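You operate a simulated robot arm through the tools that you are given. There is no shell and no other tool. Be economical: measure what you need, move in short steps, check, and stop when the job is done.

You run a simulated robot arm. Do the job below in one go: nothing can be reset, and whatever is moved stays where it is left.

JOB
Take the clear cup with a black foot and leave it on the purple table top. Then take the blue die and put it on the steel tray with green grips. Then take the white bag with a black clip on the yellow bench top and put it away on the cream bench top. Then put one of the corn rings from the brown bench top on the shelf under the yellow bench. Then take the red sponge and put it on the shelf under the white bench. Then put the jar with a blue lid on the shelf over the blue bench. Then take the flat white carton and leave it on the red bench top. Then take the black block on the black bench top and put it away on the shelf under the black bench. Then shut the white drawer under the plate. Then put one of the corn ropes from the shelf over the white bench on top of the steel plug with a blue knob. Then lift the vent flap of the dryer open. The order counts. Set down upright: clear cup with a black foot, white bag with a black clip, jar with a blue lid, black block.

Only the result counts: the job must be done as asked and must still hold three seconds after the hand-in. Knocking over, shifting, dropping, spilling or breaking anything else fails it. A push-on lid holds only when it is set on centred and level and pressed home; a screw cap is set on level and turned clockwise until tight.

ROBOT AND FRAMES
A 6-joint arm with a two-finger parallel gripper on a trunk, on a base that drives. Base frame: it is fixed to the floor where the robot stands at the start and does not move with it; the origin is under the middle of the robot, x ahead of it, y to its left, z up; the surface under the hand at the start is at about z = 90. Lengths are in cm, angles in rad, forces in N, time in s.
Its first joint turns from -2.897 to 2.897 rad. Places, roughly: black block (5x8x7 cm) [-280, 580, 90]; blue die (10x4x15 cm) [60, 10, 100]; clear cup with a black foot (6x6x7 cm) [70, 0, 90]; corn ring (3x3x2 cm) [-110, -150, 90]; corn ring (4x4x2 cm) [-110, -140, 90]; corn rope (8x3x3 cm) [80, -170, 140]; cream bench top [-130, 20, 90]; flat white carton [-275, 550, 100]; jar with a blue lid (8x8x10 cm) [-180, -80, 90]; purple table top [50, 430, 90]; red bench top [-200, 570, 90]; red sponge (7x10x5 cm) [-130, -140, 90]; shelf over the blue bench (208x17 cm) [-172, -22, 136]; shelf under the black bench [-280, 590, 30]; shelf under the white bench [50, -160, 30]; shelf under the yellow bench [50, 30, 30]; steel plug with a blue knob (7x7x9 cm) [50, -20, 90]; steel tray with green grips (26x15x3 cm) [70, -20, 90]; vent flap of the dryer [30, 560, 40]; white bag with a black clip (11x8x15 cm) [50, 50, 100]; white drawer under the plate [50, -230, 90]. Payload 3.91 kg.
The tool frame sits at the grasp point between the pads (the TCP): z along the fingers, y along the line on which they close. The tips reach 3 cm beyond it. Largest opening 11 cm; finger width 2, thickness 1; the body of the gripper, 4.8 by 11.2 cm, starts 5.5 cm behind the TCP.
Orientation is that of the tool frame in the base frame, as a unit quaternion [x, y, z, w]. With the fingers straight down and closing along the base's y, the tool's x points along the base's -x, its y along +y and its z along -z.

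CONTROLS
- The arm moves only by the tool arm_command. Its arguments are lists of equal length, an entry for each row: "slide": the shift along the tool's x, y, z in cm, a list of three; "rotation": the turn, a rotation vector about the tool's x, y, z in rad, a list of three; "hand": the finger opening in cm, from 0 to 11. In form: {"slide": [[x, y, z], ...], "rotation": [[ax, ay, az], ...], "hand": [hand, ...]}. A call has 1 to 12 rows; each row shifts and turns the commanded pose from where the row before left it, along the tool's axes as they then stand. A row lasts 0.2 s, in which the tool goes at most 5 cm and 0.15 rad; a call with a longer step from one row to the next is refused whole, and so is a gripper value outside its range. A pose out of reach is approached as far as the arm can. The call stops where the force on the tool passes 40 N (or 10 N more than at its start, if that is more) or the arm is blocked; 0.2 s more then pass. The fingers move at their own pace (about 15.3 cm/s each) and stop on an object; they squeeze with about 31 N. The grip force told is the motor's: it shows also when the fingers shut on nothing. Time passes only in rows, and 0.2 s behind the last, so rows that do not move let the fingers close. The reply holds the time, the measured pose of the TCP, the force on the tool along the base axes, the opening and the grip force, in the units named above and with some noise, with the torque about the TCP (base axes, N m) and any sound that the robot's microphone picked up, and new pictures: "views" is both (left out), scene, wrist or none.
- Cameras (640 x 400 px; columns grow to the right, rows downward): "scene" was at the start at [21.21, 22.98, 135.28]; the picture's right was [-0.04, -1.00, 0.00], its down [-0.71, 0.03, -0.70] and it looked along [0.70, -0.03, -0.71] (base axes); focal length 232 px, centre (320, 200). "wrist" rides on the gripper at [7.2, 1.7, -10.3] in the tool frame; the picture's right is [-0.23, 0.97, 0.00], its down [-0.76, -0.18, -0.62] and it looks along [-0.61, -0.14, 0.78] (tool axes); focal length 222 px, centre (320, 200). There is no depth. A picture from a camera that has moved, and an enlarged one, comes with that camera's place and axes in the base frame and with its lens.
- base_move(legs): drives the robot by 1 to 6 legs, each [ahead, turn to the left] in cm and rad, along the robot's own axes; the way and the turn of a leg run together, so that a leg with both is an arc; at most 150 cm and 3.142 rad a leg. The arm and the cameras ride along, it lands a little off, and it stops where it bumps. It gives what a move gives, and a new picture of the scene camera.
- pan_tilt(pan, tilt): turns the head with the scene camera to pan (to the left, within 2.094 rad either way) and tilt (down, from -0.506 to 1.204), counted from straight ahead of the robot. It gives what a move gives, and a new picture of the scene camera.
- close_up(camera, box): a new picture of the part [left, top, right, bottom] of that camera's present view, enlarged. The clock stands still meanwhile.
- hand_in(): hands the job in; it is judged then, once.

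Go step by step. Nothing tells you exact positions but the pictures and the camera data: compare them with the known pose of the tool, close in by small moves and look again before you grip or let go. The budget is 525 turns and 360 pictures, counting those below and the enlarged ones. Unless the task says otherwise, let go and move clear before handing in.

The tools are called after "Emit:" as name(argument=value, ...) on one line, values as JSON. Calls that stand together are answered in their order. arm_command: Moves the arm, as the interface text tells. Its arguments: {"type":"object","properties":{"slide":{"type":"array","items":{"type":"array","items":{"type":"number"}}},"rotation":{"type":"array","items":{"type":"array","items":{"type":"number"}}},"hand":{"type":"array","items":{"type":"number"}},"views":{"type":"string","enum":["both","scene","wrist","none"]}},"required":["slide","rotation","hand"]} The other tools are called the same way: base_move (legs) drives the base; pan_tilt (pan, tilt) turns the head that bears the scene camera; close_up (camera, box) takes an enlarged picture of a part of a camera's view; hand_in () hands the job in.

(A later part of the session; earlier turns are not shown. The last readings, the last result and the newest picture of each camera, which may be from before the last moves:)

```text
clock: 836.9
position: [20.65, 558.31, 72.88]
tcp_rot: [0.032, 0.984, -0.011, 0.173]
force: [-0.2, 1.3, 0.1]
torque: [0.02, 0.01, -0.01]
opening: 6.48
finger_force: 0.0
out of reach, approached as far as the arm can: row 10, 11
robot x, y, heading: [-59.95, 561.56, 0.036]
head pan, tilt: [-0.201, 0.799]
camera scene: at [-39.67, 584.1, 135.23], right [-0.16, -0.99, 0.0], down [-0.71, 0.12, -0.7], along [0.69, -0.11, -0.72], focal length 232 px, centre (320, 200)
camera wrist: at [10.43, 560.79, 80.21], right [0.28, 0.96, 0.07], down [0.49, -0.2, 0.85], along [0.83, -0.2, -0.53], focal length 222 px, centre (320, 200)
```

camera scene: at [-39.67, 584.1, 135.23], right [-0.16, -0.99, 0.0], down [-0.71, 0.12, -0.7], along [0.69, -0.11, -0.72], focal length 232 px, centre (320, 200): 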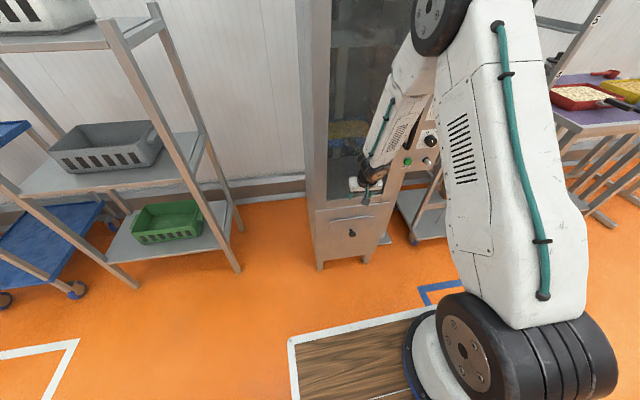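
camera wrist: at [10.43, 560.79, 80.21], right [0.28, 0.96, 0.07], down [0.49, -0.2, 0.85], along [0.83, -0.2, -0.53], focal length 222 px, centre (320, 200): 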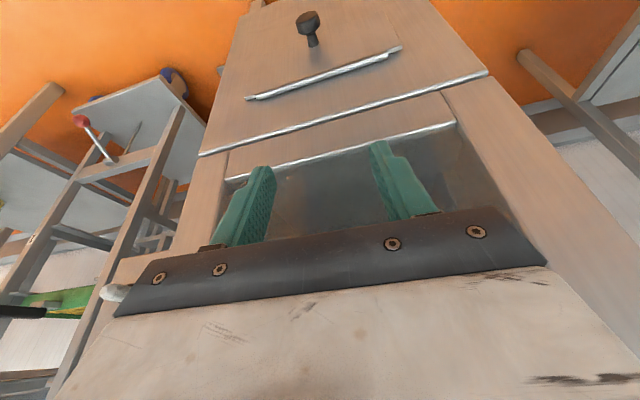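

I raise a little, back the base up 5 cm and use a longer reach with slightly less tilt, as that worked before.

Emit:
arm_command(slide=[[-1.55, 0, -4.22], [-1.55, 0, -4.22], [-1.55, 0, -4.22], [0, 0, 0], [0, 0, 0]], rotation=[[0, 0, 0], [0, 0, 0], [0, 0, 0], [0, 0.06, 0], [0, 0, 0]], hand=[6.5, 6.5, 6.5, 6.5, 6.5], views="none")

Emit:
base_move(legs=[[-5, 0]])

Emit:
arm_command(slide=[[-3, 0, 0.9], [-3, 0, 0.9], [1.33, 0, 4.3], [1.33, 0, 4.3], [1.33, 0, 4.3], [1.33, 0, 4.3], [1.33, 0, 4.3], [1.33, 0, 4.3], [1.33, 0, 4.3], [1.33, 0, 4.3], [0, 0, 0]], rotation=[[0, 0, 0], [0, 0, 0], [0, 0, 0], [0, 0, 0], [0, 0, 0], [0, 0, 0], [0, 0, 0], [0, 0, 0], [0, 0, 0], [0, 0, 0], [0, 0, 0]], hand=[6.5, 6.5, 6.5, 6.5, 6.5, 6.5, 6.5, 6.5, 6.5, 6.5, 6.5])

```text
clock: 838.1
position: [20.54, 558.02, 84.64]
tcp_rot: [0.03, 0.989, -0.003, 0.146]
force: [-0.9, 0.8, 0.2]
torque: [0.0, -0.02, 0.01]
opening: 6.49
finger_force: 0.1
out of reach, approached as far as the arm can: row 1
robot x, y, heading: [-59.91, 561.12, 0.041]
head pan, tilt: [-0.201, 0.799]
```

```text
clock: 839.0
position: [15.58, 557.97, 84.48]
tcp_rot: [0.03, 0.989, -0.004, 0.147]
force: [-0.2, -0.3, 0.3]
torque: [0.02, -0.01, 0.0]
opening: 6.5
finger_force: 0.2
robot x, y, heading: [-65.08, 561.43, 0.034]
head pan, tilt: [-0.201, 0.799]
camera scene: at [-44.71, 583.93, 135.23], right [-0.16, -0.99, 0.0], down [-0.71, 0.12, -0.7], along [0.69, -0.11, -0.72], focal length 232 px, centre (320, 200)
```

scene: 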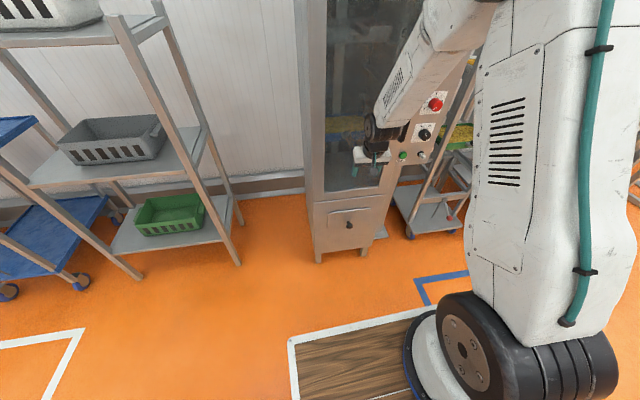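

```text
clock: 841.4
position: [21.49, 556.98, 51.15]
tcp_rot: [0.089, 0.985, 0.001, 0.145]
force: [-0.3, -0.5, -0.6]
torque: [-0.04, -0.01, 0.16]
opening: 6.5
finger_force: 0.0
out of reach, approached as far as the arm can: row 9
robot x, y, heading: [-64.87, 561.39, 0.038]
head pan, tilt: [-0.201, 0.799]
camera scene: at [-44.7, 583.93, 135.23], right [-0.16, -0.99, 0.0], down [-0.71, 0.12, -0.7], along [0.69, -0.11, -0.72], focal length 232 px, centre (320, 200)
camera wrist: at [12.05, 560.29, 59.14], right [0.38, 0.92, 0.09], down [0.51, -0.29, 0.81], along [0.77, -0.26, -0.58], focal length 222 px, centre (320, 200)
```

scene: 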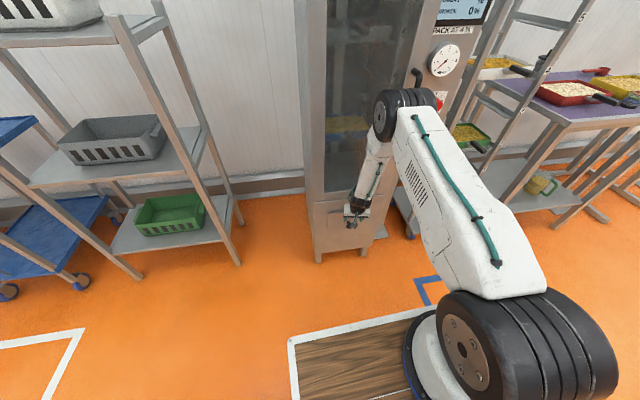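
wrist: 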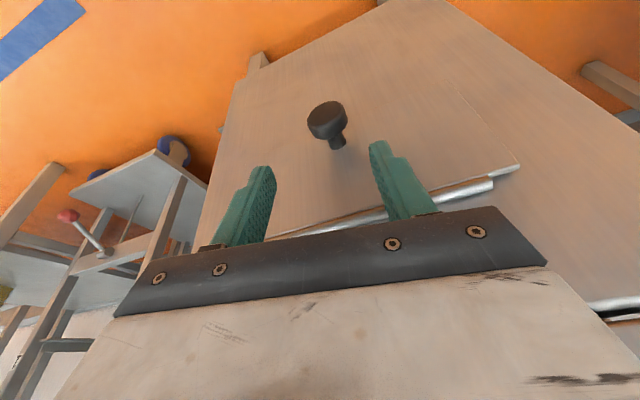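

Emit:
arm_command(slide=[[-0.3, 0.3, 3.7], [-0.3, 0.3, 3.7], [0, 0, 0]], rotation=[[0, 0, 0], [0, 0, 0], [0, 0, 0]], hand=[6.5, 6.5, 6.5])

```text
clock: 842.2
position: [24.26, 557.43, 45.13]
tcp_rot: [0.031, 0.989, -0.005, 0.147]
force: [0.4, 0.0, 0.4]
torque: [-0.01, -0.01, -0.02]
opening: 6.51
finger_force: 0.0
out of reach, approached as far as the arm can: row 2
robot x, y, heading: [-64.86, 561.39, 0.041]
head pan, tilt: [-0.201, 0.799]
camera scene: at [-44.7, 583.93, 135.23], right [-0.16, -0.99, 0.0], down [-0.71, 0.12, -0.7], along [0.69, -0.11, -0.72], focal length 232 px, centre (320, 200)
camera wrist: at [14.39, 559.77, 52.98], right [0.28, 0.96, 0.07], down [0.53, -0.21, 0.82], along [0.8, -0.19, -0.57], focal length 222 px, centre (320, 200)
```

scene: 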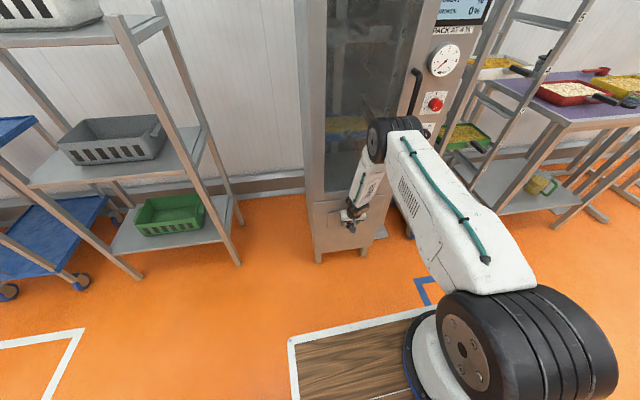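
wrist: 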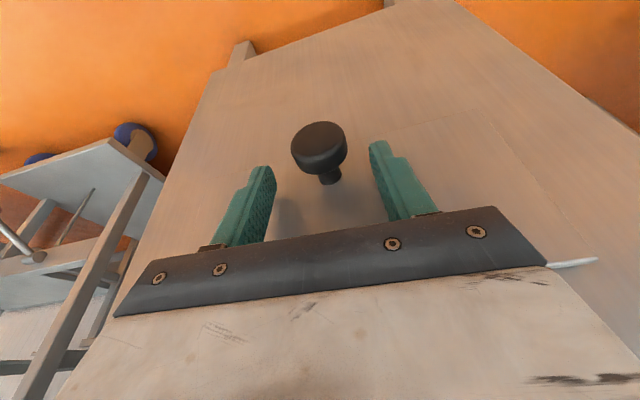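

Emit:
arm_command(slide=[[-0.05, 0.05, 2.1], [-0.05, 0.05, 2.1], [0, 0, 0]], rotation=[[0, 0, 0], [0, 0, 0], [0, 0, 0]], hand=[6.5, 6.5, 6.5], views="wrist")

Emit:
close_up(camera="scene", box=[300, 160, 420, 270])

```text
clock: 842.8
position: [24.38, 557.48, 43.74]
tcp_rot: [0.029, 0.989, -0.006, 0.147]
force: [-27.7, 0.7, 39.0]
torque: [0.39, -1.84, 0.62]
opening: 6.46
finger_force: 0.2
out of reach, approached as far as the arm can: row 1, 2
robot x, y, heading: [-65.13, 561.36, 0.035]
head pan, tilt: [-0.201, 0.799]
stopped in row 3: the force on the tool passed its limit at 96 N (the readings are from after the stop); the commanded pose is now the measured one
camera wrist: at [14.53, 559.77, 51.54], right [0.27, 0.96, 0.06], down [0.54, -0.21, 0.82], along [0.8, -0.19, -0.57], focal length 222 px, centre (320, 200)
```

wrist: 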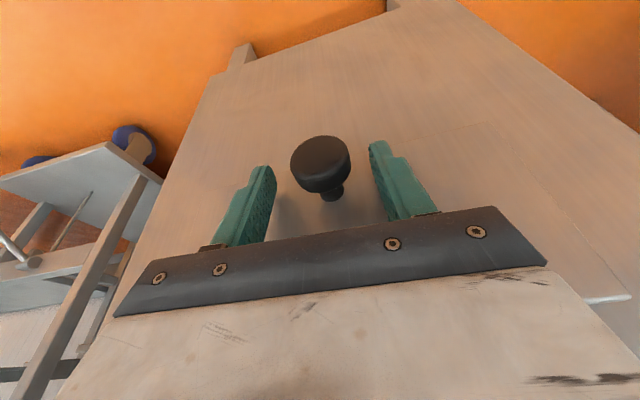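

```text
3.64 times, centred on (360, 215) of scene
camera zoom: at [-44.95, 583.94, 135.26], right [-0.16, -0.99, 0.0], down [-0.71, 0.12, -0.7], along [0.69, -0.11, -0.72], focal length 842 px, centre (174, 146)
```

zoom: 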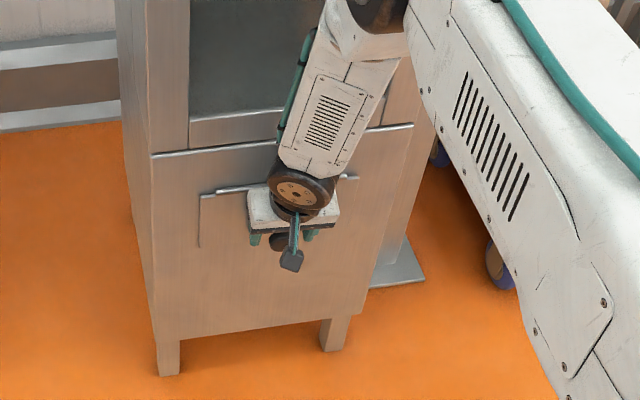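

The palm touches the hinge bar, so the tool must come in flatter. I back off and tilt further forward, to about 0.95 rad.

Emit:
arm_command(slide=[[1.5, 0, -1.5], [3, 0, -2], [3, 0, -2], [2, 0, 0], [0, 0, 0], [0, 0, 0], [0, 0, 0], [0, 0, 0], [0, 0, 0], [0, 0, 0]], rotation=[[0, 0, 0], [0, 0, 0], [0, 0, 0], [0, 0, 0], [0, -0.13, 0], [0, -0.13, 0], [0, -0.13, 0], [0, -0.13, 0], [0, -0.13, 0], [0, 0, 0]], hand=[6.5, 6.5, 6.5, 6.5, 6.5, 6.5, 6.5, 6.5, 6.5, 6.5])

```text
clock: 844.8
position: [20.04, 562.89, 43.53]
tcp_rot: [0.012, 0.911, -0.061, 0.409]
force: [-10.4, 1.3, 2.0]
torque: [-0.04, 0.01, -0.29]
opening: 6.48
finger_force: 0.1
out of reach, approached as far as the arm can: row 1, 2, 3, 4, 5, 6, 7, 8, 9
robot x, y, heading: [-64.86, 561.79, 0.037]
head pan, tilt: [-0.201, 0.799]
stopped in row 9: the force on the tool passed its limit at 145 N (the readings are from after the stop); the commanded pose is now the measured one
camera scene: at [-44.82, 583.94, 135.23], right [-0.16, -0.99, 0.0], down [-0.71, 0.12, -0.7], along [0.69, -0.11, -0.72], focal length 232 px, centre (320, 200)
camera wrist: at [7.79, 565.57, 44.78], right [0.22, 0.97, 0.07], down [0.03, -0.08, 1.0], along [0.97, -0.22, -0.05], focal length 222 px, centre (320, 200)
```

scene: 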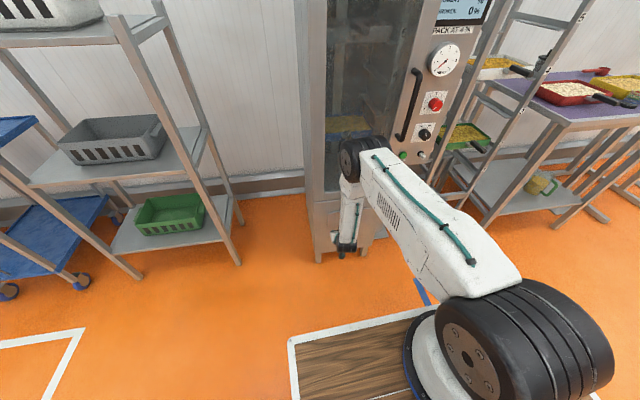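
wrist: 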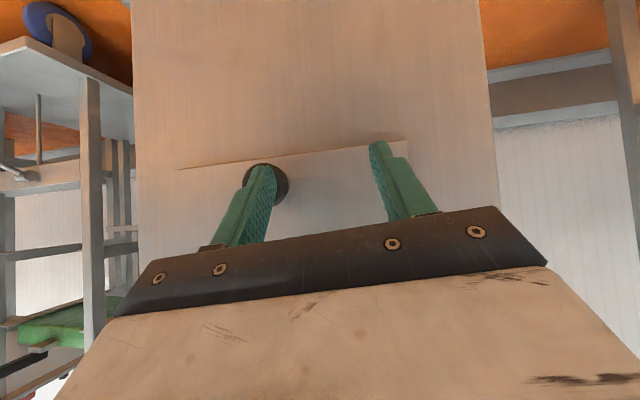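

The tilt is now about 0.84 rad but the hand drifted sideways into the knob. I back the base off to clear it and re-centre.

Emit:
base_move(legs=[[-10, 0]])

Emit:
arm_command(slide=[[0, 0, 0]], rotation=[[0, 0, 0]], hand=[6.5], views="wrist")

Emit:
close_up(camera="scene", box=[290, 130, 430, 270])

```text
clock: 845.9
position: [10.05, 562.39, 43.6]
tcp_rot: [0.013, 0.91, -0.062, 0.411]
force: [0.8, -0.5, -0.7]
torque: [-0.01, -0.03, -0.02]
opening: 6.5
finger_force: 0.1
robot x, y, heading: [-75.11, 560.84, 0.04]
head pan, tilt: [-0.201, 0.799]
camera scene: at [-54.98, 583.54, 135.23], right [-0.16, -0.99, 0.0], down [-0.71, 0.12, -0.7], along [0.69, -0.11, -0.72], focal length 232 px, centre (320, 200)
```

scene: 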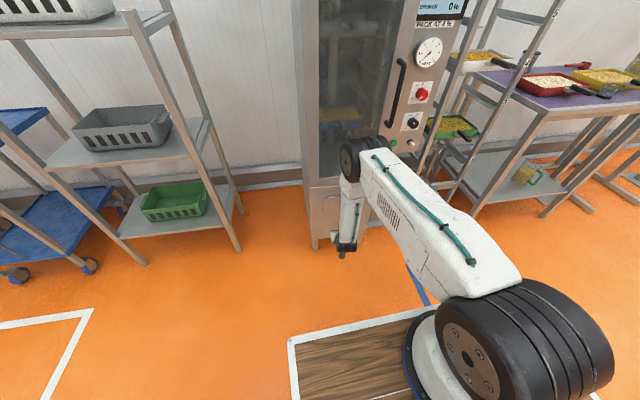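

```text
clock: 846.3
position: [10.15, 562.49, 43.58]
tcp_rot: [0.012, 0.91, -0.06, 0.41]
force: [-0.6, -0.4, -1.1]
torque: [0.0, 0.0, -0.01]
opening: 6.48
finger_force: 0.1
robot x, y, heading: [-75.32, 560.86, 0.035]
head pan, tilt: [-0.201, 0.799]
camera wrist: at [-2.29, 565.11, 44.8], right [0.22, 0.97, 0.07], down [0.03, -0.08, 1.0], along [0.97, -0.22, -0.04], focal length 222 px, centre (320, 200)
```

wrist: 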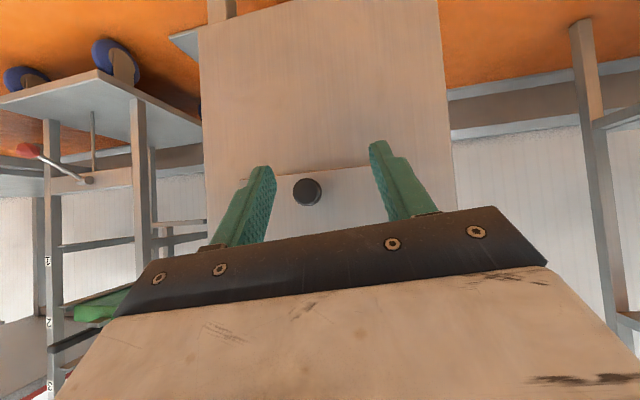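

```text
2.86 times, centred on (360, 200) of scene
camera zoom: at [-54.98, 583.54, 135.23], right [-0.16, -0.99, 0.0], down [-0.71, 0.12, -0.7], along [0.69, -0.11, -0.72], focal length 661 px, centre (206, 200)
```

zoom: 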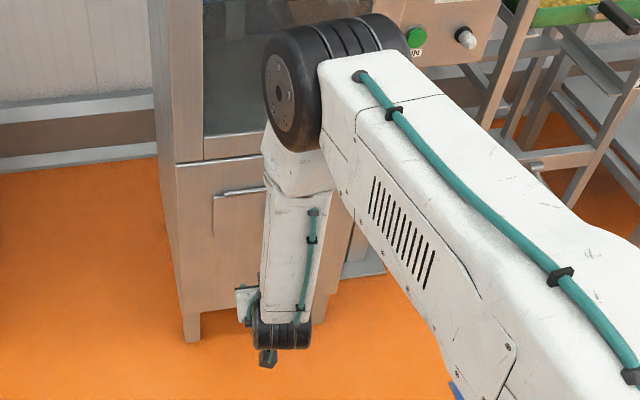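

Re-measuring from all views, the knob's head is at about (23.8, 557.9, 42.4) and the hinge at z≈51.8, x≈26. I shift the hand sideways to centre on the knob.

Emit:
arm_command(slide=[[0.05, -1.5, 0.18], [0.05, -1.5, 0.18], [0.03, -1.3, 0.16], [0, 0, 0]], rotation=[[0, 0, 0], [0, 0, 0], [0, 0, 0], [0, 0, 0]], hand=[6.5, 6.5, 6.5, 6.5], views="wrist")

```text
clock: 847.3
position: [9.84, 561.39, 43.78]
tcp_rot: [0.017, 0.91, -0.066, 0.41]
force: [0.0, -0.2, 0.5]
torque: [-0.06, 0.01, -0.01]
opening: 6.5
finger_force: 0.1
out of reach, approached as far as the arm can: row 1, 2, 3
robot x, y, heading: [-75.48, 561.08, 0.039]
head pan, tilt: [-0.201, 0.799]
camera wrist: at [-2.53, 564.22, 44.93], right [0.23, 0.97, 0.07], down [0.03, -0.08, 1.0], along [0.97, -0.23, -0.04], focal length 222 px, centre (320, 200)
```

wrist: 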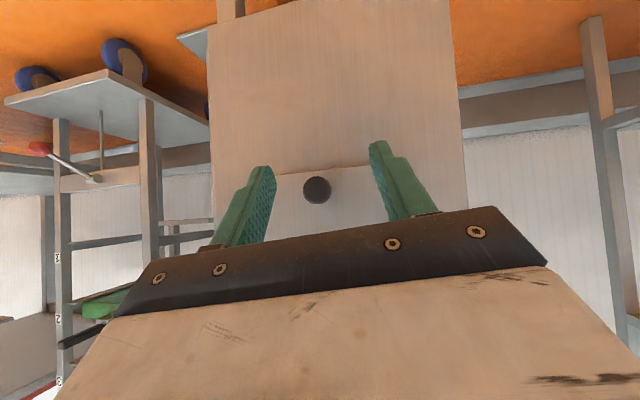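

Emit:
base_move(legs=[[0, -0.05]])

Emit:
arm_command(slide=[[0, 0, 0]], rotation=[[0, 0, 0]], hand=[6.5], views="wrist")

```text
clock: 848.1
position: [9.62, 557.25, 43.78]
tcp_rot: [0.039, 0.909, -0.076, 0.408]
force: [-0.8, 0.0, 0.4]
torque: [0.03, 0.02, 0.0]
opening: 6.51
finger_force: 0.1
robot x, y, heading: [-75.3, 561.15, -0.016]
head pan, tilt: [-0.201, 0.799]
camera scene: at [-53.92, 582.54, 135.23], right [-0.21, -0.98, 0.0], down [-0.7, 0.15, -0.7], along [0.68, -0.15, -0.72], focal length 232 px, centre (320, 200)
```

scene: 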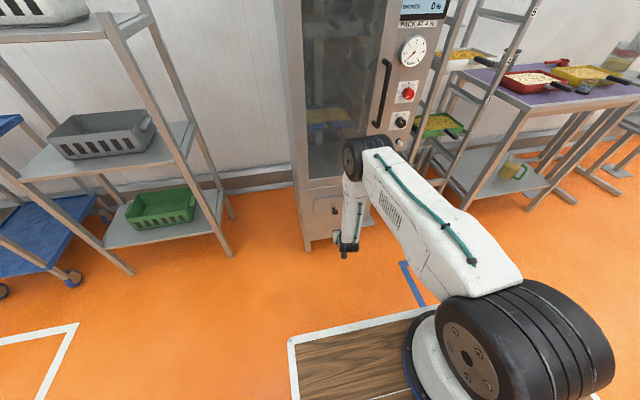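

```text
clock: 848.5
position: [9.65, 557.28, 43.72]
tcp_rot: [0.039, 0.909, -0.075, 0.409]
force: [0.3, 0.5, 0.3]
torque: [0.01, -0.02, 0.0]
opening: 6.5
finger_force: 0.1
robot x, y, heading: [-75.33, 560.91, -0.015]
head pan, tilt: [-0.201, 0.799]
camera wrist: at [-2.46, 560.74, 44.93], right [0.28, 0.96, 0.07], down [0.02, -0.08, 1.0], along [0.96, -0.28, -0.04], focal length 222 px, centre (320, 200)
```

wrist: 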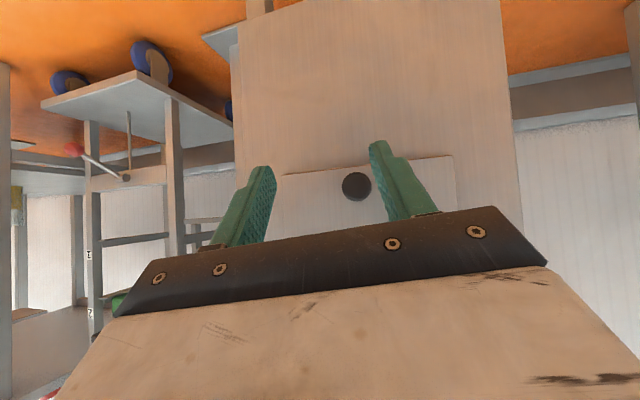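

The knob is well centred along the approach. I drive forward to bring the fingers around it.

Emit:
base_move(legs=[[10, 0.01]])

Emit:
arm_command(slide=[[0, 0, 0]], rotation=[[0, 0, 0]], hand=[6.5], views="wrist")

```text
clock: 849.7
position: [19.61, 557.98, 43.67]
tcp_rot: [0.034, 0.909, -0.073, 0.409]
force: [0.4, 0.3, -0.1]
torque: [-0.04, -0.01, -0.01]
opening: 6.48
finger_force: 0.1
robot x, y, heading: [-65.34, 560.73, -0.003]
head pan, tilt: [-0.201, 0.799]
camera scene: at [-44.27, 582.68, 135.23], right [-0.2, -0.98, 0.0], down [-0.7, 0.14, -0.7], along [0.68, -0.14, -0.72], focal length 232 px, centre (320, 200)
```

scene: 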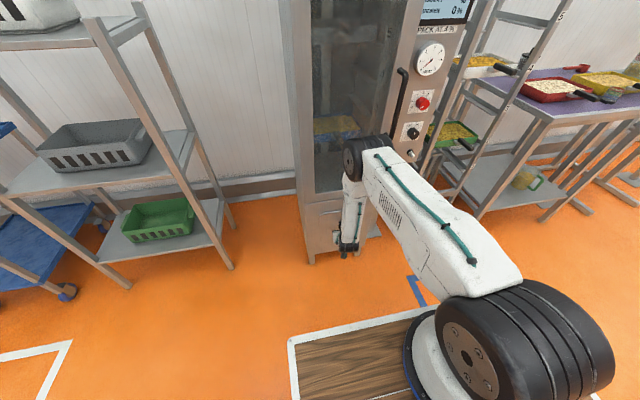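

```text
clock: 850.1
position: [19.68, 558.06, 43.63]
tcp_rot: [0.034, 0.909, -0.073, 0.408]
force: [0.4, -0.8, -0.6]
torque: [-0.01, -0.02, 0.03]
opening: 6.5
finger_force: 0.1
robot x, y, heading: [-65.35, 560.93, -0.0]
head pan, tilt: [-0.201, 0.799]
camera wrist: at [7.4, 561.38, 44.93], right [0.27, 0.96, 0.07], down [0.02, -0.08, 1.0], along [0.96, -0.27, -0.04], focal length 222 px, centre (320, 200)
```

wrist: 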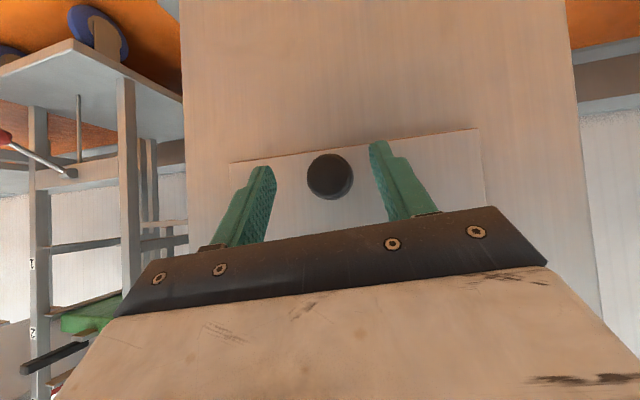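

Emit:
base_move(legs=[[3, 0]])

Emit:
arm_command(slide=[[0, 0, 0], [0, 0, 0], [0, 0, 0]], rotation=[[0, 0, 0], [0, 0, 0], [0, 0, 0]], hand=[6.5, 2.5, 2.5], views="wrist")

```text
clock: 850.9
position: [22.76, 558.08, 43.66]
tcp_rot: [0.034, 0.91, -0.073, 0.408]
force: [-0.2, -0.8, -0.1]
torque: [0.0, -0.03, 0.02]
opening: 6.5
finger_force: 0.0
robot x, y, heading: [-62.59, 561.01, -0.004]
head pan, tilt: [-0.201, 0.799]
camera scene: at [-41.21, 582.69, 135.23], right [-0.2, -0.98, 0.0], down [-0.7, 0.14, -0.7], along [0.68, -0.14, -0.72], focal length 232 px, centre (320, 200)
```

scene: 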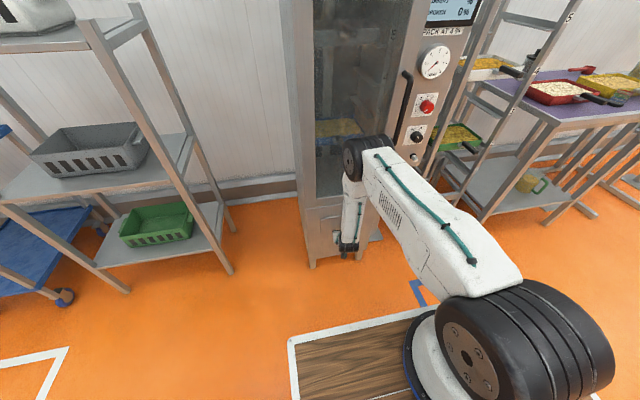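

```text
clock: 851.7
position: [22.75, 558.16, 43.73]
tcp_rot: [0.034, 0.909, -0.073, 0.409]
force: [0.9, 3.6, -0.8]
torque: [-0.05, 0.12, 0.01]
opening: 3.27
finger_force: 44.6
robot x, y, heading: [-62.51, 561.03, -0.002]
head pan, tilt: [-0.201, 0.799]
camera wrist: at [10.47, 561.43, 44.92], right [0.27, 0.96, 0.07], down [0.02, -0.08, 1.0], along [0.96, -0.27, -0.04], focal length 222 px, centre (320, 200)
```

wrist: 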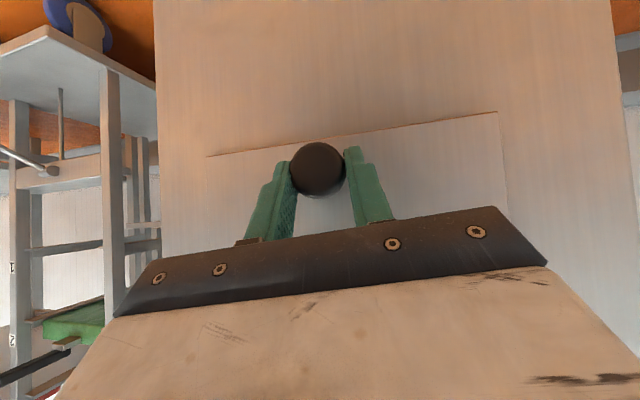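

The knob is gripped. I pull it along the flap's arc: first 30°.

Emit:
arm_command(slide=[[0.32, -0.12, -0.78], [0.32, -0.13, -0.77], [0.18, -0.13, -0.82], [0.17, -0.13, -0.81], [0.03, -0.13, -0.84], [0.03, -0.14, -0.83], [0, 0, 0]], rotation=[[0, 0, 0], [0, 0, 0], [0, 0, 0], [0, 0, 0], [0, 0, 0], [0, 0, 0], [0, 0, 0]], hand=[2.5, 2.5, 2.5, 2.5, 2.5, 2.5, 2.5])

Emit:
close_up(camera="scene", box=[280, 160, 420, 280])

```text
clock: 852.7
position: [20.49, 558.22, 44.98]
tcp_rot: [0.026, 0.91, -0.077, 0.406]
force: [4.6, 1.9, -6.6]
torque: [-0.26, 0.57, -0.31]
opening: 3.27
finger_force: 45.2
out of reach, approached as far as the arm can: row 3, 4, 5
robot x, y, heading: [-62.25, 561.17, -0.002]
head pan, tilt: [-0.201, 0.799]
stopped in row 5: the force on the tool passed its limit at 43 N (the readings are from after the stop); the commanded pose is now the measured one
camera scene: at [-41.24, 582.76, 135.23], right [-0.2, -0.98, 0.0], down [-0.7, 0.14, -0.7], along [0.68, -0.14, -0.72], focal length 232 px, centre (320, 200)
camera wrist: at [8.13, 561.42, 46.21], right [0.26, 0.96, 0.05], down [0.03, -0.06, 1.0], along [0.96, -0.26, -0.05], focal length 222 px, centre (320, 200)
```

scene: 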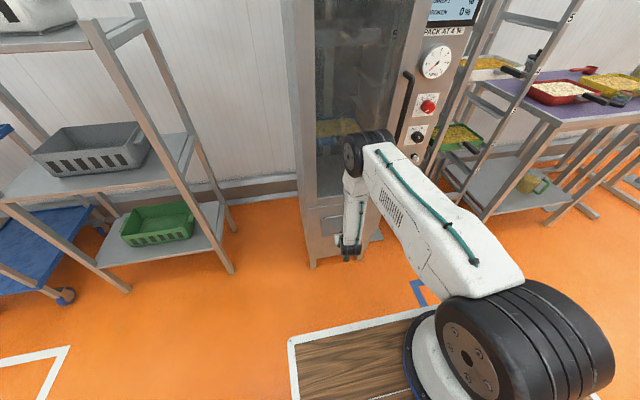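
wrist: 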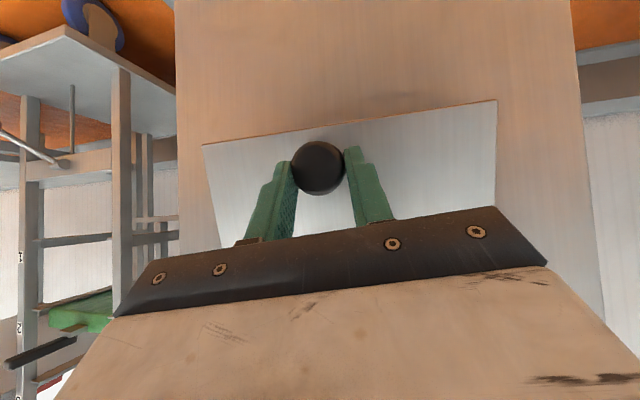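

```text
3.33 times, centred on (350, 220) of scene
camera zoom: at [-41.24, 582.76, 135.23], right [-0.2, -0.98, 0.0], down [-0.7, 0.14, -0.7], along [0.68, -0.14, -0.72], focal length 772 px, centre (220, 133)
```

zoom: 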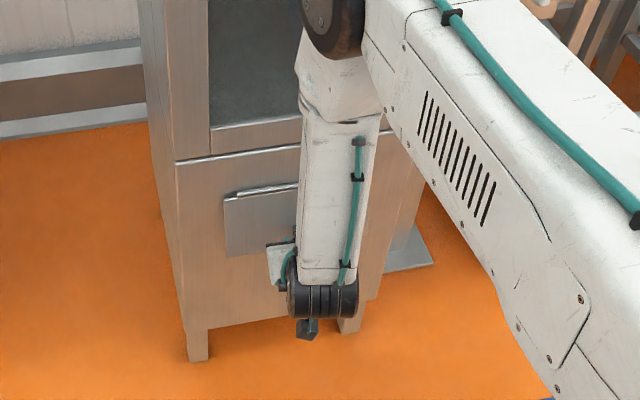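

The flap is opening (about 17°). The arm is near a limit, so I use small base moves backward combined with lifting.

Emit:
base_move(legs=[[-1.6, 0]])

Emit:
arm_command(slide=[[-0.38, -0.05, -0.33], [-0.38, -0.05, -0.33], [-0.38, -0.05, -0.33], [0, 0, 0]], rotation=[[0, 0, 0], [0, 0, 0], [0, 0, 0], [0, 0, 0]], hand=[2.5, 2.5, 2.5, 2.5], views="wrist")

```text
clock: 853.5
position: [18.94, 558.17, 45.08]
tcp_rot: [0.026, 0.909, -0.077, 0.408]
force: [11.2, 1.1, 19.6]
torque: [-0.23, -1.01, 0.26]
opening: 3.29
finger_force: 44.8
robot x, y, heading: [-63.93, 560.98, -0.003]
head pan, tilt: [-0.201, 0.799]
camera scene: at [-42.98, 582.78, 135.24], right [-0.2, -0.98, 0.0], down [-0.7, 0.14, -0.7], along [0.68, -0.14, -0.72], focal length 232 px, centre (320, 200)
```

scene: 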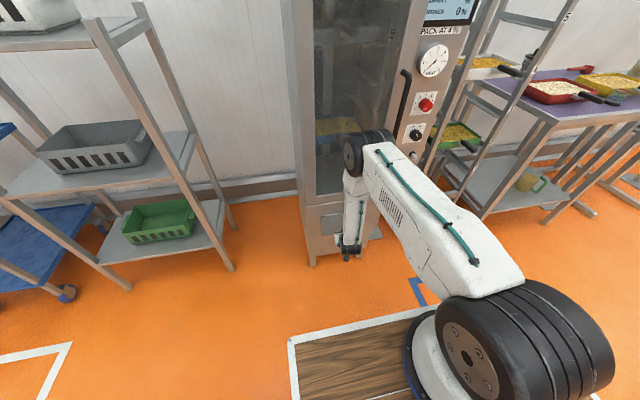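

```text
clock: 854.5
position: [18.67, 558.22, 46.41]
tcp_rot: [0.028, 0.91, -0.079, 0.405]
force: [-20.6, -3.3, -20.4]
torque: [-0.02, 0.68, 0.06]
opening: 3.32
finger_force: 44.8
robot x, y, heading: [-64.12, 560.92, 0.001]
head pan, tilt: [-0.201, 0.799]
camera wrist: at [6.44, 561.52, 47.67], right [0.26, 0.96, 0.05], down [0.03, -0.06, 1.0], along [0.96, -0.26, -0.05], focal length 222 px, centre (320, 200)
```

wrist: 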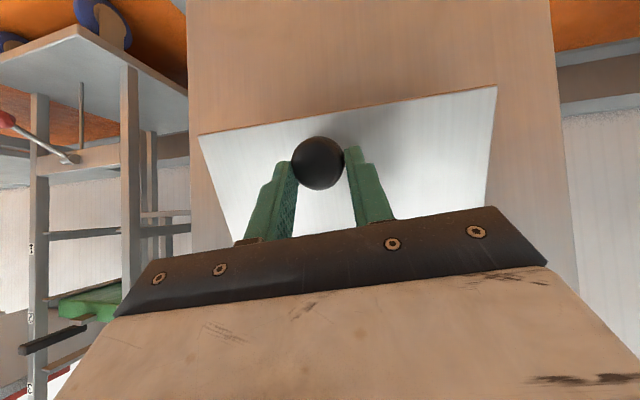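

Emit:
base_move(legs=[[-1.5, 0]])

Emit:
arm_command(slide=[[-0.38, -0.05, -0.33], [-0.38, -0.05, -0.33], [-0.38, -0.05, -0.33], [0, 0, 0]], rotation=[[0, 0, 0], [0, 0, 0], [0, 0, 0], [0, 0, 0]], hand=[2.5, 2.5, 2.5, 2.5], views="wrist")

```text
clock: 855.3
position: [17.48, 558.33, 46.75]
tcp_rot: [0.026, 0.908, -0.077, 0.411]
force: [22.3, -6.6, 19.0]
torque: [-0.18, -0.82, 0.18]
opening: 3.33
finger_force: 45.0
robot x, y, heading: [-65.32, 561.19, 0.001]
head pan, tilt: [-0.201, 0.799]
camera scene: at [-44.46, 582.76, 135.24], right [-0.2, -0.98, 0.0], down [-0.7, 0.14, -0.7], along [0.68, -0.14, -0.72], focal length 232 px, centre (320, 200)
```

scene: 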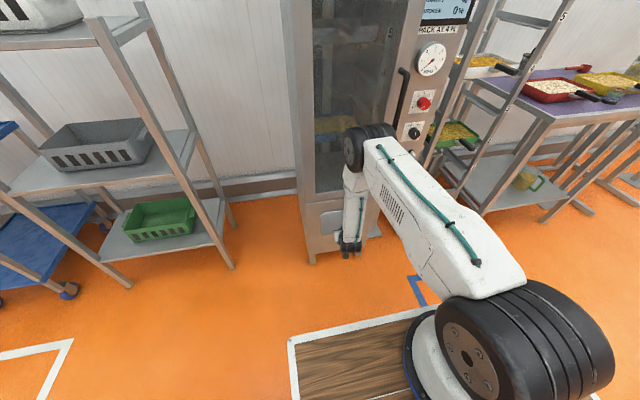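

```text
clock: 856.3
position: [17.5, 558.38, 48.14]
tcp_rot: [0.027, 0.909, -0.077, 0.409]
force: [-26.1, 2.9, -15.0]
torque: [0.24, 0.73, 0.21]
opening: 3.19
finger_force: 45.5
robot x, y, heading: [-65.45, 561.01, 0.008]
head pan, tilt: [-0.201, 0.799]
camera wrist: at [5.22, 561.56, 49.33], right [0.26, 0.96, 0.05], down [0.02, -0.06, 1.0], along [0.97, -0.26, -0.04], focal length 222 px, centre (320, 200)
```

wrist: 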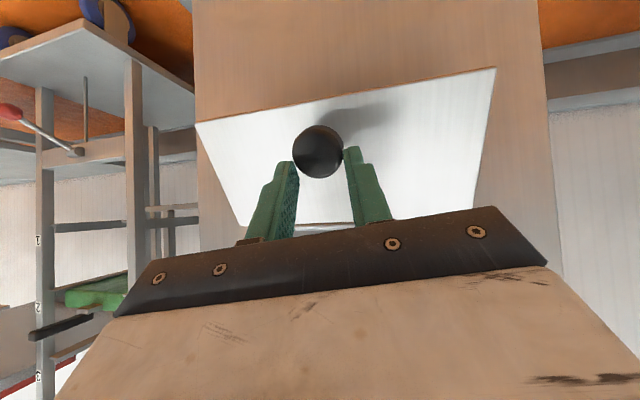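

Emit:
base_move(legs=[[-1.3, 0]])

Emit:
arm_command(slide=[[-0.38, -0.05, -0.33], [-0.38, -0.05, -0.33], [-0.38, -0.05, -0.33], [-0.38, -0.05, -0.33], [0, 0, 0]], rotation=[[0, 0, 0], [0, 0, 0], [0, 0, 0], [0, 0, 0], [0, 0, 0]], hand=[2.5, 2.5, 2.5, 2.5, 2.5], views="wrist")

```text
clock: 857.0
position: [16.46, 558.32, 48.32]
tcp_rot: [0.027, 0.908, -0.078, 0.412]
force: [-0.1, -0.2, 0.0]
torque: [0.01, 0.01, -0.02]
opening: 2.51
finger_force: 0.0
robot x, y, heading: [-66.92, 561.08, 0.003]
head pan, tilt: [-0.201, 0.799]
```

```text
clock: 858.2
position: [16.45, 558.36, 50.35]
tcp_rot: [0.027, 0.908, -0.078, 0.411]
force: [0.2, 1.0, -0.7]
torque: [-0.01, -0.02, 0.0]
opening: 2.52
finger_force: 0.0
robot x, y, heading: [-66.44, 561.37, 0.003]
head pan, tilt: [-0.201, 0.799]
no pictures are left
```

No pictures are left, and the knob slipped out of the grip, so I continue by touch using the measured geometry. I test whether the flap stayed at about 45° by feeling for the knob there: open, back off, lower, re-approach and close.

Emit:
arm_command(slide=[[0, 0, 0], [0, 0, 0]], rotation=[[0, 0, 0], [0, 0, 0]], hand=[6.5, 6.5], views="none")

Emit:
base_move(legs=[[-6, 0]])

Emit:
arm_command(slide=[[0.75, 0.1, 0.66], [0.75, 0.1, 0.66], [0.2, 0, 0.17], [0, 0, 0]], rotation=[[0, 0, 0], [0, 0, 0], [0, 0, 0], [0, 0, 0]], hand=[6.5, 6.5, 6.5, 6.5], views="none")

```text
clock: 858.8
position: [16.39, 558.43, 50.21]
tcp_rot: [0.027, 0.908, -0.077, 0.411]
force: [0.1, 0.0, 0.7]
torque: [-0.03, -0.01, 0.02]
opening: 6.49
finger_force: 0.0
robot x, y, heading: [-66.73, 560.65, -0.001]
head pan, tilt: [-0.201, 0.799]
no pictures are left
```

```text
clock: 859.8
position: [10.39, 558.56, 50.34]
tcp_rot: [0.027, 0.908, -0.078, 0.412]
force: [-0.3, 0.6, 0.2]
torque: [-0.03, 0.02, -0.01]
opening: 6.49
finger_force: 0.1
robot x, y, heading: [-72.95, 561.05, 0.002]
head pan, tilt: [-0.201, 0.799]
```

```text
clock: 860.8
position: [10.27, 558.39, 48.14]
tcp_rot: [0.027, 0.908, -0.078, 0.411]
force: [-0.2, 0.4, 0.4]
torque: [0.0, 0.0, 0.0]
opening: 6.49
finger_force: 0.0
robot x, y, heading: [-73.05, 560.8, 0.002]
head pan, tilt: [-0.201, 0.799]
no pictures are left
```

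Emit:
base_move(legs=[[6.6, 0]])

Emit:
arm_command(slide=[[0, 0, 0], [0, 0, 0], [0, 0, 0]], rotation=[[0, 0, 0], [0, 0, 0], [0, 0, 0]], hand=[2.0, 2.0, 2.0], views="none")

```text
clock: 861.8
position: [16.96, 558.36, 48.1]
tcp_rot: [0.028, 0.908, -0.078, 0.411]
force: [0.3, 0.7, 0.4]
torque: [0.03, 0.0, 0.01]
opening: 6.47
finger_force: 0.0
robot x, y, heading: [-66.5, 561.0, 0.002]
head pan, tilt: [-0.201, 0.799]
```

```text
clock: 862.6
position: [16.85, 558.43, 48.17]
tcp_rot: [0.027, 0.908, -0.078, 0.412]
force: [0.8, -0.6, -0.1]
torque: [0.01, -0.01, 0.0]
opening: 2.01
finger_force: 0.1
robot x, y, heading: [-66.36, 561.12, 0.0]
head pan, tilt: [-0.201, 0.799]
no pictures are left
```

Nothing there. I probe deeper along the tool axis.

Emit:
arm_command(slide=[[0, 0, 0], [0, 0, 0], [0, 0, 0.9], [0, 0, 0.9], [0, 0, 0], [0, 0, 0], [0, 0, 0]], rotation=[[0, 0, 0], [0, 0, 0], [0, 0, 0], [0, 0, 0], [0, 0, 0], [0, 0, 0], [0, 0, 0]], hand=[6.5, 6.5, 6.5, 6.5, 6.5, 2.0, 2.0], views="none")

```text
clock: 864.2
position: [18.35, 558.04, 47.01]
tcp_rot: [0.027, 0.907, -0.078, 0.412]
force: [-0.1, -0.4, 1.1]
torque: [0.01, 0.02, -0.02]
opening: 1.97
finger_force: 0.1
robot x, y, heading: [-66.26, 561.23, 0.005]
head pan, tilt: [-0.201, 0.799]
no pictures are left
```

Not there either. I check whether the flap fell back closed by re-approaching the original knob position.

Emit:
arm_command(slide=[[0, 0, 0], [0, 0, 0]], rotation=[[0, 0, 0], [0, 0, 0]], hand=[6.5, 6.5], views="none")

Emit:
base_move(legs=[[-8, 0]])

Emit:
arm_command(slide=[[0.75, 0.1, 0.66], [0.75, 0.1, 0.66], [0.75, 0.1, 0.66], [0.22, 0, 0.2], [0, 0, 0]], rotation=[[0, 0, 0], [0, 0, 0], [0, 0, 0], [0, 0, 0], [0, 0, 0]], hand=[6.5, 6.5, 6.5, 6.5, 6.5], views="none")

```text
clock: 864.8
position: [18.42, 558.05, 47.1]
tcp_rot: [0.027, 0.908, -0.078, 0.412]
force: [0.1, 1.2, -0.1]
torque: [0.02, -0.01, 0.0]
opening: 6.49
finger_force: 0.1
robot x, y, heading: [-66.48, 561.13, 0.0]
head pan, tilt: [-0.201, 0.799]
no pictures are left
```

```text
clock: 865.9
position: [9.88, 557.97, 47.02]
tcp_rot: [0.027, 0.907, -0.078, 0.412]
force: [0.2, 0.4, 0.6]
torque: [0.0, 0.01, -0.01]
opening: 6.5
finger_force: 0.0
robot x, y, heading: [-74.38, 561.37, 0.003]
head pan, tilt: [-0.201, 0.799]
```

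```text
clock: 867.1
position: [10.14, 557.8, 43.83]
tcp_rot: [0.027, 0.908, -0.078, 0.411]
force: [0.7, 0.2, 0.2]
torque: [-0.03, -0.03, 0.02]
opening: 6.5
finger_force: 0.1
robot x, y, heading: [-74.9, 561.16, -0.002]
head pan, tilt: [-0.201, 0.799]
no pictures are left
```

Emit:
base_move(legs=[[12.5, 0]])

Emit:
arm_command(slide=[[0, 0, 0], [0, 0, 0], [0, 0, 0]], rotation=[[0, 0, 0], [0, 0, 0], [0, 0, 0]], hand=[2.5, 2.5, 2.5], views="none")

```text
clock: 868.3
position: [22.89, 557.91, 43.8]
tcp_rot: [0.028, 0.907, -0.079, 0.412]
force: [0.1, -0.1, -0.3]
torque: [-0.02, 0.0, 0.0]
opening: 6.5
finger_force: 0.0
robot x, y, heading: [-61.86, 561.06, 0.01]
head pan, tilt: [-0.201, 0.799]
```

```text
clock: 869.1
position: [22.86, 558.09, 43.68]
tcp_rot: [0.026, 0.908, -0.078, 0.411]
force: [1.5, 9.5, -1.3]
torque: [0.1, 0.08, -0.04]
opening: 3.28
finger_force: 44.9
robot x, y, heading: [-61.58, 561.35, 0.008]
head pan, tilt: [-0.201, 0.799]
no pictures are left
```

The knob is back at the closed position: the flap falls shut when let go part-way. I regrip it deeper and will follow the arc in finer steps, higher than before.

Emit:
arm_command(slide=[[0, 0, 0], [0, 0, 0], [0, 0, 0.5], [0, 0, 0.5], [0, 0, 0], [0, 0, 0], [0, 0, 0]], rotation=[[0, 0, 0], [0, 0, 0], [0, 0, 0], [0, 0, 0], [0, 0, 0], [0, 0, 0], [0, 0, 0]], hand=[5.5, 5.5, 5.5, 5.5, 5.5, 2.0, 2.0], views="none")

```text
clock: 870.1
position: [23.06, 557.92, 42.98]
tcp_rot: [0.026, 0.909, -0.078, 0.409]
force: [-7.2, 0.2, 2.2]
torque: [0.08, 0.04, 0.21]
opening: 5.44
finger_force: 0.0
robot x, y, heading: [-61.91, 560.86, 0.005]
head pan, tilt: [-0.201, 0.799]
stopped in row 5: the force on the tool passed its limit at 65 N (the readings are from after the stop); the commanded pose is now the measured one
no pictures are left
```

Emit:
arm_command(slide=[[0, 0, -0.15], [0, 0, 0], [0, 0, 0], [0, 0, 0]], rotation=[[0, 0, 0], [0, 0, 0], [0, 0, 0], [0, 0, 0]], hand=[5.5, 2.0, 2.0, 2.0], views="none")

```text
clock: 871.1
position: [23.31, 557.96, 43.21]
tcp_rot: [0.026, 0.908, -0.078, 0.41]
force: [4.2, 4.9, 2.3]
torque: [0.02, 0.26, -0.11]
opening: 3.25
finger_force: 45.4
robot x, y, heading: [-61.82, 561.04, 0.003]
head pan, tilt: [-0.201, 0.799]
no pictures are left
```

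Emit:
base_move(legs=[[-0.9, 0]])

Emit:
arm_command(slide=[[-0.15, -0.02, -0.13], [-0.15, -0.02, -0.13], [0, 0, 0]], rotation=[[0, 0, 0], [0, 0, 0], [0, 0, 0]], hand=[2, 2, 2], views="none")

Emit:
base_move(legs=[[-0.9, 0]])

Emit:
arm_command(slide=[[-0.17, -0.02, -0.15], [-0.17, -0.02, -0.15], [0, 0, 0]], rotation=[[0, 0, 0], [0, 0, 0], [0, 0, 0]], hand=[2, 2, 2], views="none")

```text
clock: 871.9
position: [22.42, 558.05, 43.41]
tcp_rot: [0.026, 0.907, -0.079, 0.412]
force: [17.9, 5.9, 19.4]
torque: [0.0, 0.39, 0.0]
opening: 3.3
finger_force: 45.2
robot x, y, heading: [-62.72, 561.05, 0.002]
head pan, tilt: [-0.201, 0.799]
```

```text
clock: 872.7
position: [22.34, 557.92, 43.58]
tcp_rot: [0.025, 0.909, -0.079, 0.409]
force: [-4.5, 4.4, -26.3]
torque: [0.01, 0.63, -0.01]
opening: 3.28
finger_force: 44.7
robot x, y, heading: [-63.07, 561.04, 0.002]
head pan, tilt: [-0.201, 0.799]
no pictures are left
```

```text
clock: 873.4
position: [21.78, 558.05, 43.95]
tcp_rot: [0.026, 0.906, -0.079, 0.415]
force: [13.6, 7.3, 5.0]
torque: [0.07, 0.59, -0.06]
opening: 3.25
finger_force: 44.9
robot x, y, heading: [-63.97, 560.86, 0.011]
head pan, tilt: [-0.201, 0.799]
```

```text
clock: 874.2
position: [21.49, 558.13, 44.14]
tcp_rot: [0.025, 0.907, -0.078, 0.412]
force: [-9.2, -7.9, -23.1]
torque: [-0.15, 0.47, -0.13]
opening: 3.3
finger_force: 44.8
robot x, y, heading: [-63.86, 561.03, 0.006]
head pan, tilt: [-0.201, 0.799]
no pictures are left
```

Emit:
base_move(legs=[[-0.9, 0]])

Emit:
arm_command(slide=[[-0.15, -0.02, -0.13], [0, 0, 0]], rotation=[[0, 0, 0], [0, 0, 0]], hand=[2, 2], views="none")

Emit:
base_move(legs=[[-0.8, 0]])

Emit:
arm_command(slide=[[-0.22, -0.03, -0.19], [-0.22, -0.03, -0.19], [0, 0, 0]], rotation=[[0, 0, 0], [0, 0, 0], [0, 0, 0]], hand=[2, 2, 2], views="none")

```text
clock: 875.0
position: [21.18, 558.08, 44.58]
tcp_rot: [0.027, 0.905, -0.079, 0.417]
force: [14.2, -11.4, 5.5]
torque: [-0.21, 0.55, -0.14]
opening: 3.29
finger_force: 44.6
robot x, y, heading: [-64.01, 561.02, 0.005]
head pan, tilt: [-0.201, 0.799]
```

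```text
clock: 875.6
position: [21.06, 558.22, 44.76]
tcp_rot: [0.026, 0.905, -0.078, 0.417]
force: [4.5, -4.4, -16.9]
torque: [-0.03, 1.06, -0.07]
opening: 3.28
finger_force: 45.1
robot x, y, heading: [-64.64, 560.9, 0.006]
head pan, tilt: [-0.201, 0.799]
no pictures are left
```

```text
clock: 876.3
position: [20.63, 558.14, 44.87]
tcp_rot: [0.027, 0.903, -0.078, 0.421]
force: [18.1, -4.6, 10.2]
torque: [-0.13, 0.29, 0.02]
opening: 3.27
finger_force: 44.6
robot x, y, heading: [-65.39, 561.13, -0.0]
head pan, tilt: [-0.201, 0.799]
```

```text
clock: 877.1
position: [20.37, 558.12, 45.28]
tcp_rot: [0.026, 0.904, -0.079, 0.419]
force: [-7.5, -0.9, -21.7]
torque: [-0.02, 0.85, 0.0]
opening: 3.27
finger_force: 44.9
robot x, y, heading: [-64.94, 560.88, 0.007]
head pan, tilt: [-0.201, 0.799]
no pictures are left
```

Emit:
base_move(legs=[[-0.9, 0]])

Emit:
arm_command(slide=[[-0.2, -0.03, -0.17], [-0.2, -0.03, -0.17], [0, 0, 0]], rotation=[[0, 0, 0], [0, 0, 0], [0, 0, 0]], hand=[2, 2, 2], views="none")

Emit:
base_move(legs=[[-0.8, 0]])

Emit:
arm_command(slide=[[-0.25, -0.04, -0.22], [-0.25, -0.04, -0.22], [0, 0, 0]], rotation=[[0, 0, 0], [0, 0, 0], [0, 0, 0]], hand=[2, 2, 2], views="none")

Emit:
base_move(legs=[[-0.8, 0]])

Emit:
arm_command(slide=[[-0.25, -0.04, -0.22], [-0.25, -0.04, -0.22], [0, 0, 0]], rotation=[[0, 0, 0], [0, 0, 0], [0, 0, 0]], hand=[2, 2, 2], views="none")

```text
clock: 877.9
position: [20.0, 558.26, 45.9]
tcp_rot: [0.026, 0.902, -0.078, 0.424]
force: [18.9, -1.8, 8.5]
torque: [-0.02, 0.3, 0.07]
opening: 3.31
finger_force: 44.8
robot x, y, heading: [-66.11, 561.28, 0.003]
head pan, tilt: [-0.201, 0.799]
```

```text
clock: 878.6
position: [19.85, 558.28, 46.06]
tcp_rot: [0.026, 0.903, -0.078, 0.422]
force: [-8.4, 3.7, -22.0]
torque: [0.09, 1.0, 0.01]
opening: 3.3
finger_force: 44.9
robot x, y, heading: [-66.02, 560.79, 0.006]
head pan, tilt: [-0.201, 0.799]
no pictures are left
```

```text
clock: 879.4
position: [19.57, 558.24, 46.49]
tcp_rot: [0.026, 0.9, -0.078, 0.428]
force: [16.1, 4.9, 5.2]
torque: [0.08, 0.31, 0.06]
opening: 3.29
finger_force: 44.8
robot x, y, heading: [-67.26, 561.27, 0.008]
head pan, tilt: [-0.201, 0.799]
```

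```text
clock: 880.2
position: [19.44, 558.24, 47.11]
tcp_rot: [0.026, 0.901, -0.078, 0.426]
force: [-10.8, 2.0, -9.8]
torque: [0.06, 0.29, -0.13]
opening: 3.21
finger_force: 44.1
robot x, y, heading: [-67.01, 561.44, 0.001]
head pan, tilt: [-0.201, 0.799]
no pictures are left
```

```text
clock: 880.9
position: [19.26, 558.24, 47.69]
tcp_rot: [0.026, 0.898, -0.078, 0.432]
force: [32.4, 1.1, 14.2]
torque: [-0.12, 0.0, -0.28]
opening: 3.12
finger_force: 44.9
robot x, y, heading: [-68.03, 561.28, 0.011]
head pan, tilt: [-0.201, 0.799]
```

```text
clock: 881.7
position: [19.14, 558.25, 48.17]
tcp_rot: [0.027, 0.898, -0.078, 0.431]
force: [-0.1, 0.4, 0.4]
torque: [-0.01, 0.01, -0.03]
opening: 2.01
finger_force: 0.1
robot x, y, heading: [-68.07, 561.04, 0.005]
head pan, tilt: [-0.201, 0.799]
no pictures are left
```

The second slip tells me the true arc: hinge about 6.4 cm from the knob (near z 48.5). I regrip and follow that arc precisely, first approaching again.

Emit:
arm_command(slide=[[0, 0, 0], [0, 0, 0]], rotation=[[0, 0, 0], [0, 0, 0]], hand=[6.5, 6.5], views="none")

Emit:
base_move(legs=[[-8, 0]])

Emit:
arm_command(slide=[[0.77, 0.1, 0.63], [0.77, 0.1, 0.63], [0.77, 0.1, 0.63], [0.77, 0.1, 0.63], [0.4, 0, 0.32], [0, 0, 0]], rotation=[[0, 0, 0], [0, 0, 0], [0, 0, 0], [0, 0.022, 0], [0, 0.022, 0], [0, 0, 0]], hand=[6.5, 6.5, 6.5, 6.5, 6.5, 6.5], views="none")

```text
clock: 882.3
position: [19.19, 558.08, 48.2]
tcp_rot: [0.027, 0.898, -0.078, 0.432]
force: [0.8, 0.1, 0.2]
torque: [-0.02, 0.0, 0.0]
opening: 6.51
finger_force: 0.0
robot x, y, heading: [-67.87, 560.9, 0.002]
head pan, tilt: [-0.201, 0.799]
no pictures are left
```

```text
clock: 883.4
position: [11.27, 558.33, 48.13]
tcp_rot: [0.026, 0.898, -0.077, 0.432]
force: [-0.6, 0.4, -0.5]
torque: [0.0, 0.01, 0.01]
opening: 6.5
finger_force: 0.1
robot x, y, heading: [-75.81, 561.05, 0.002]
head pan, tilt: [-0.201, 0.799]
```

```text
clock: 884.8
position: [11.21, 558.09, 43.75]
tcp_rot: [0.028, 0.907, -0.077, 0.413]
force: [-0.3, 1.1, 0.3]
torque: [-0.01, 0.02, -0.02]
opening: 6.49
finger_force: 0.1
robot x, y, heading: [-75.57, 560.96, 0.009]
head pan, tilt: [-0.201, 0.799]
no pictures are left
```

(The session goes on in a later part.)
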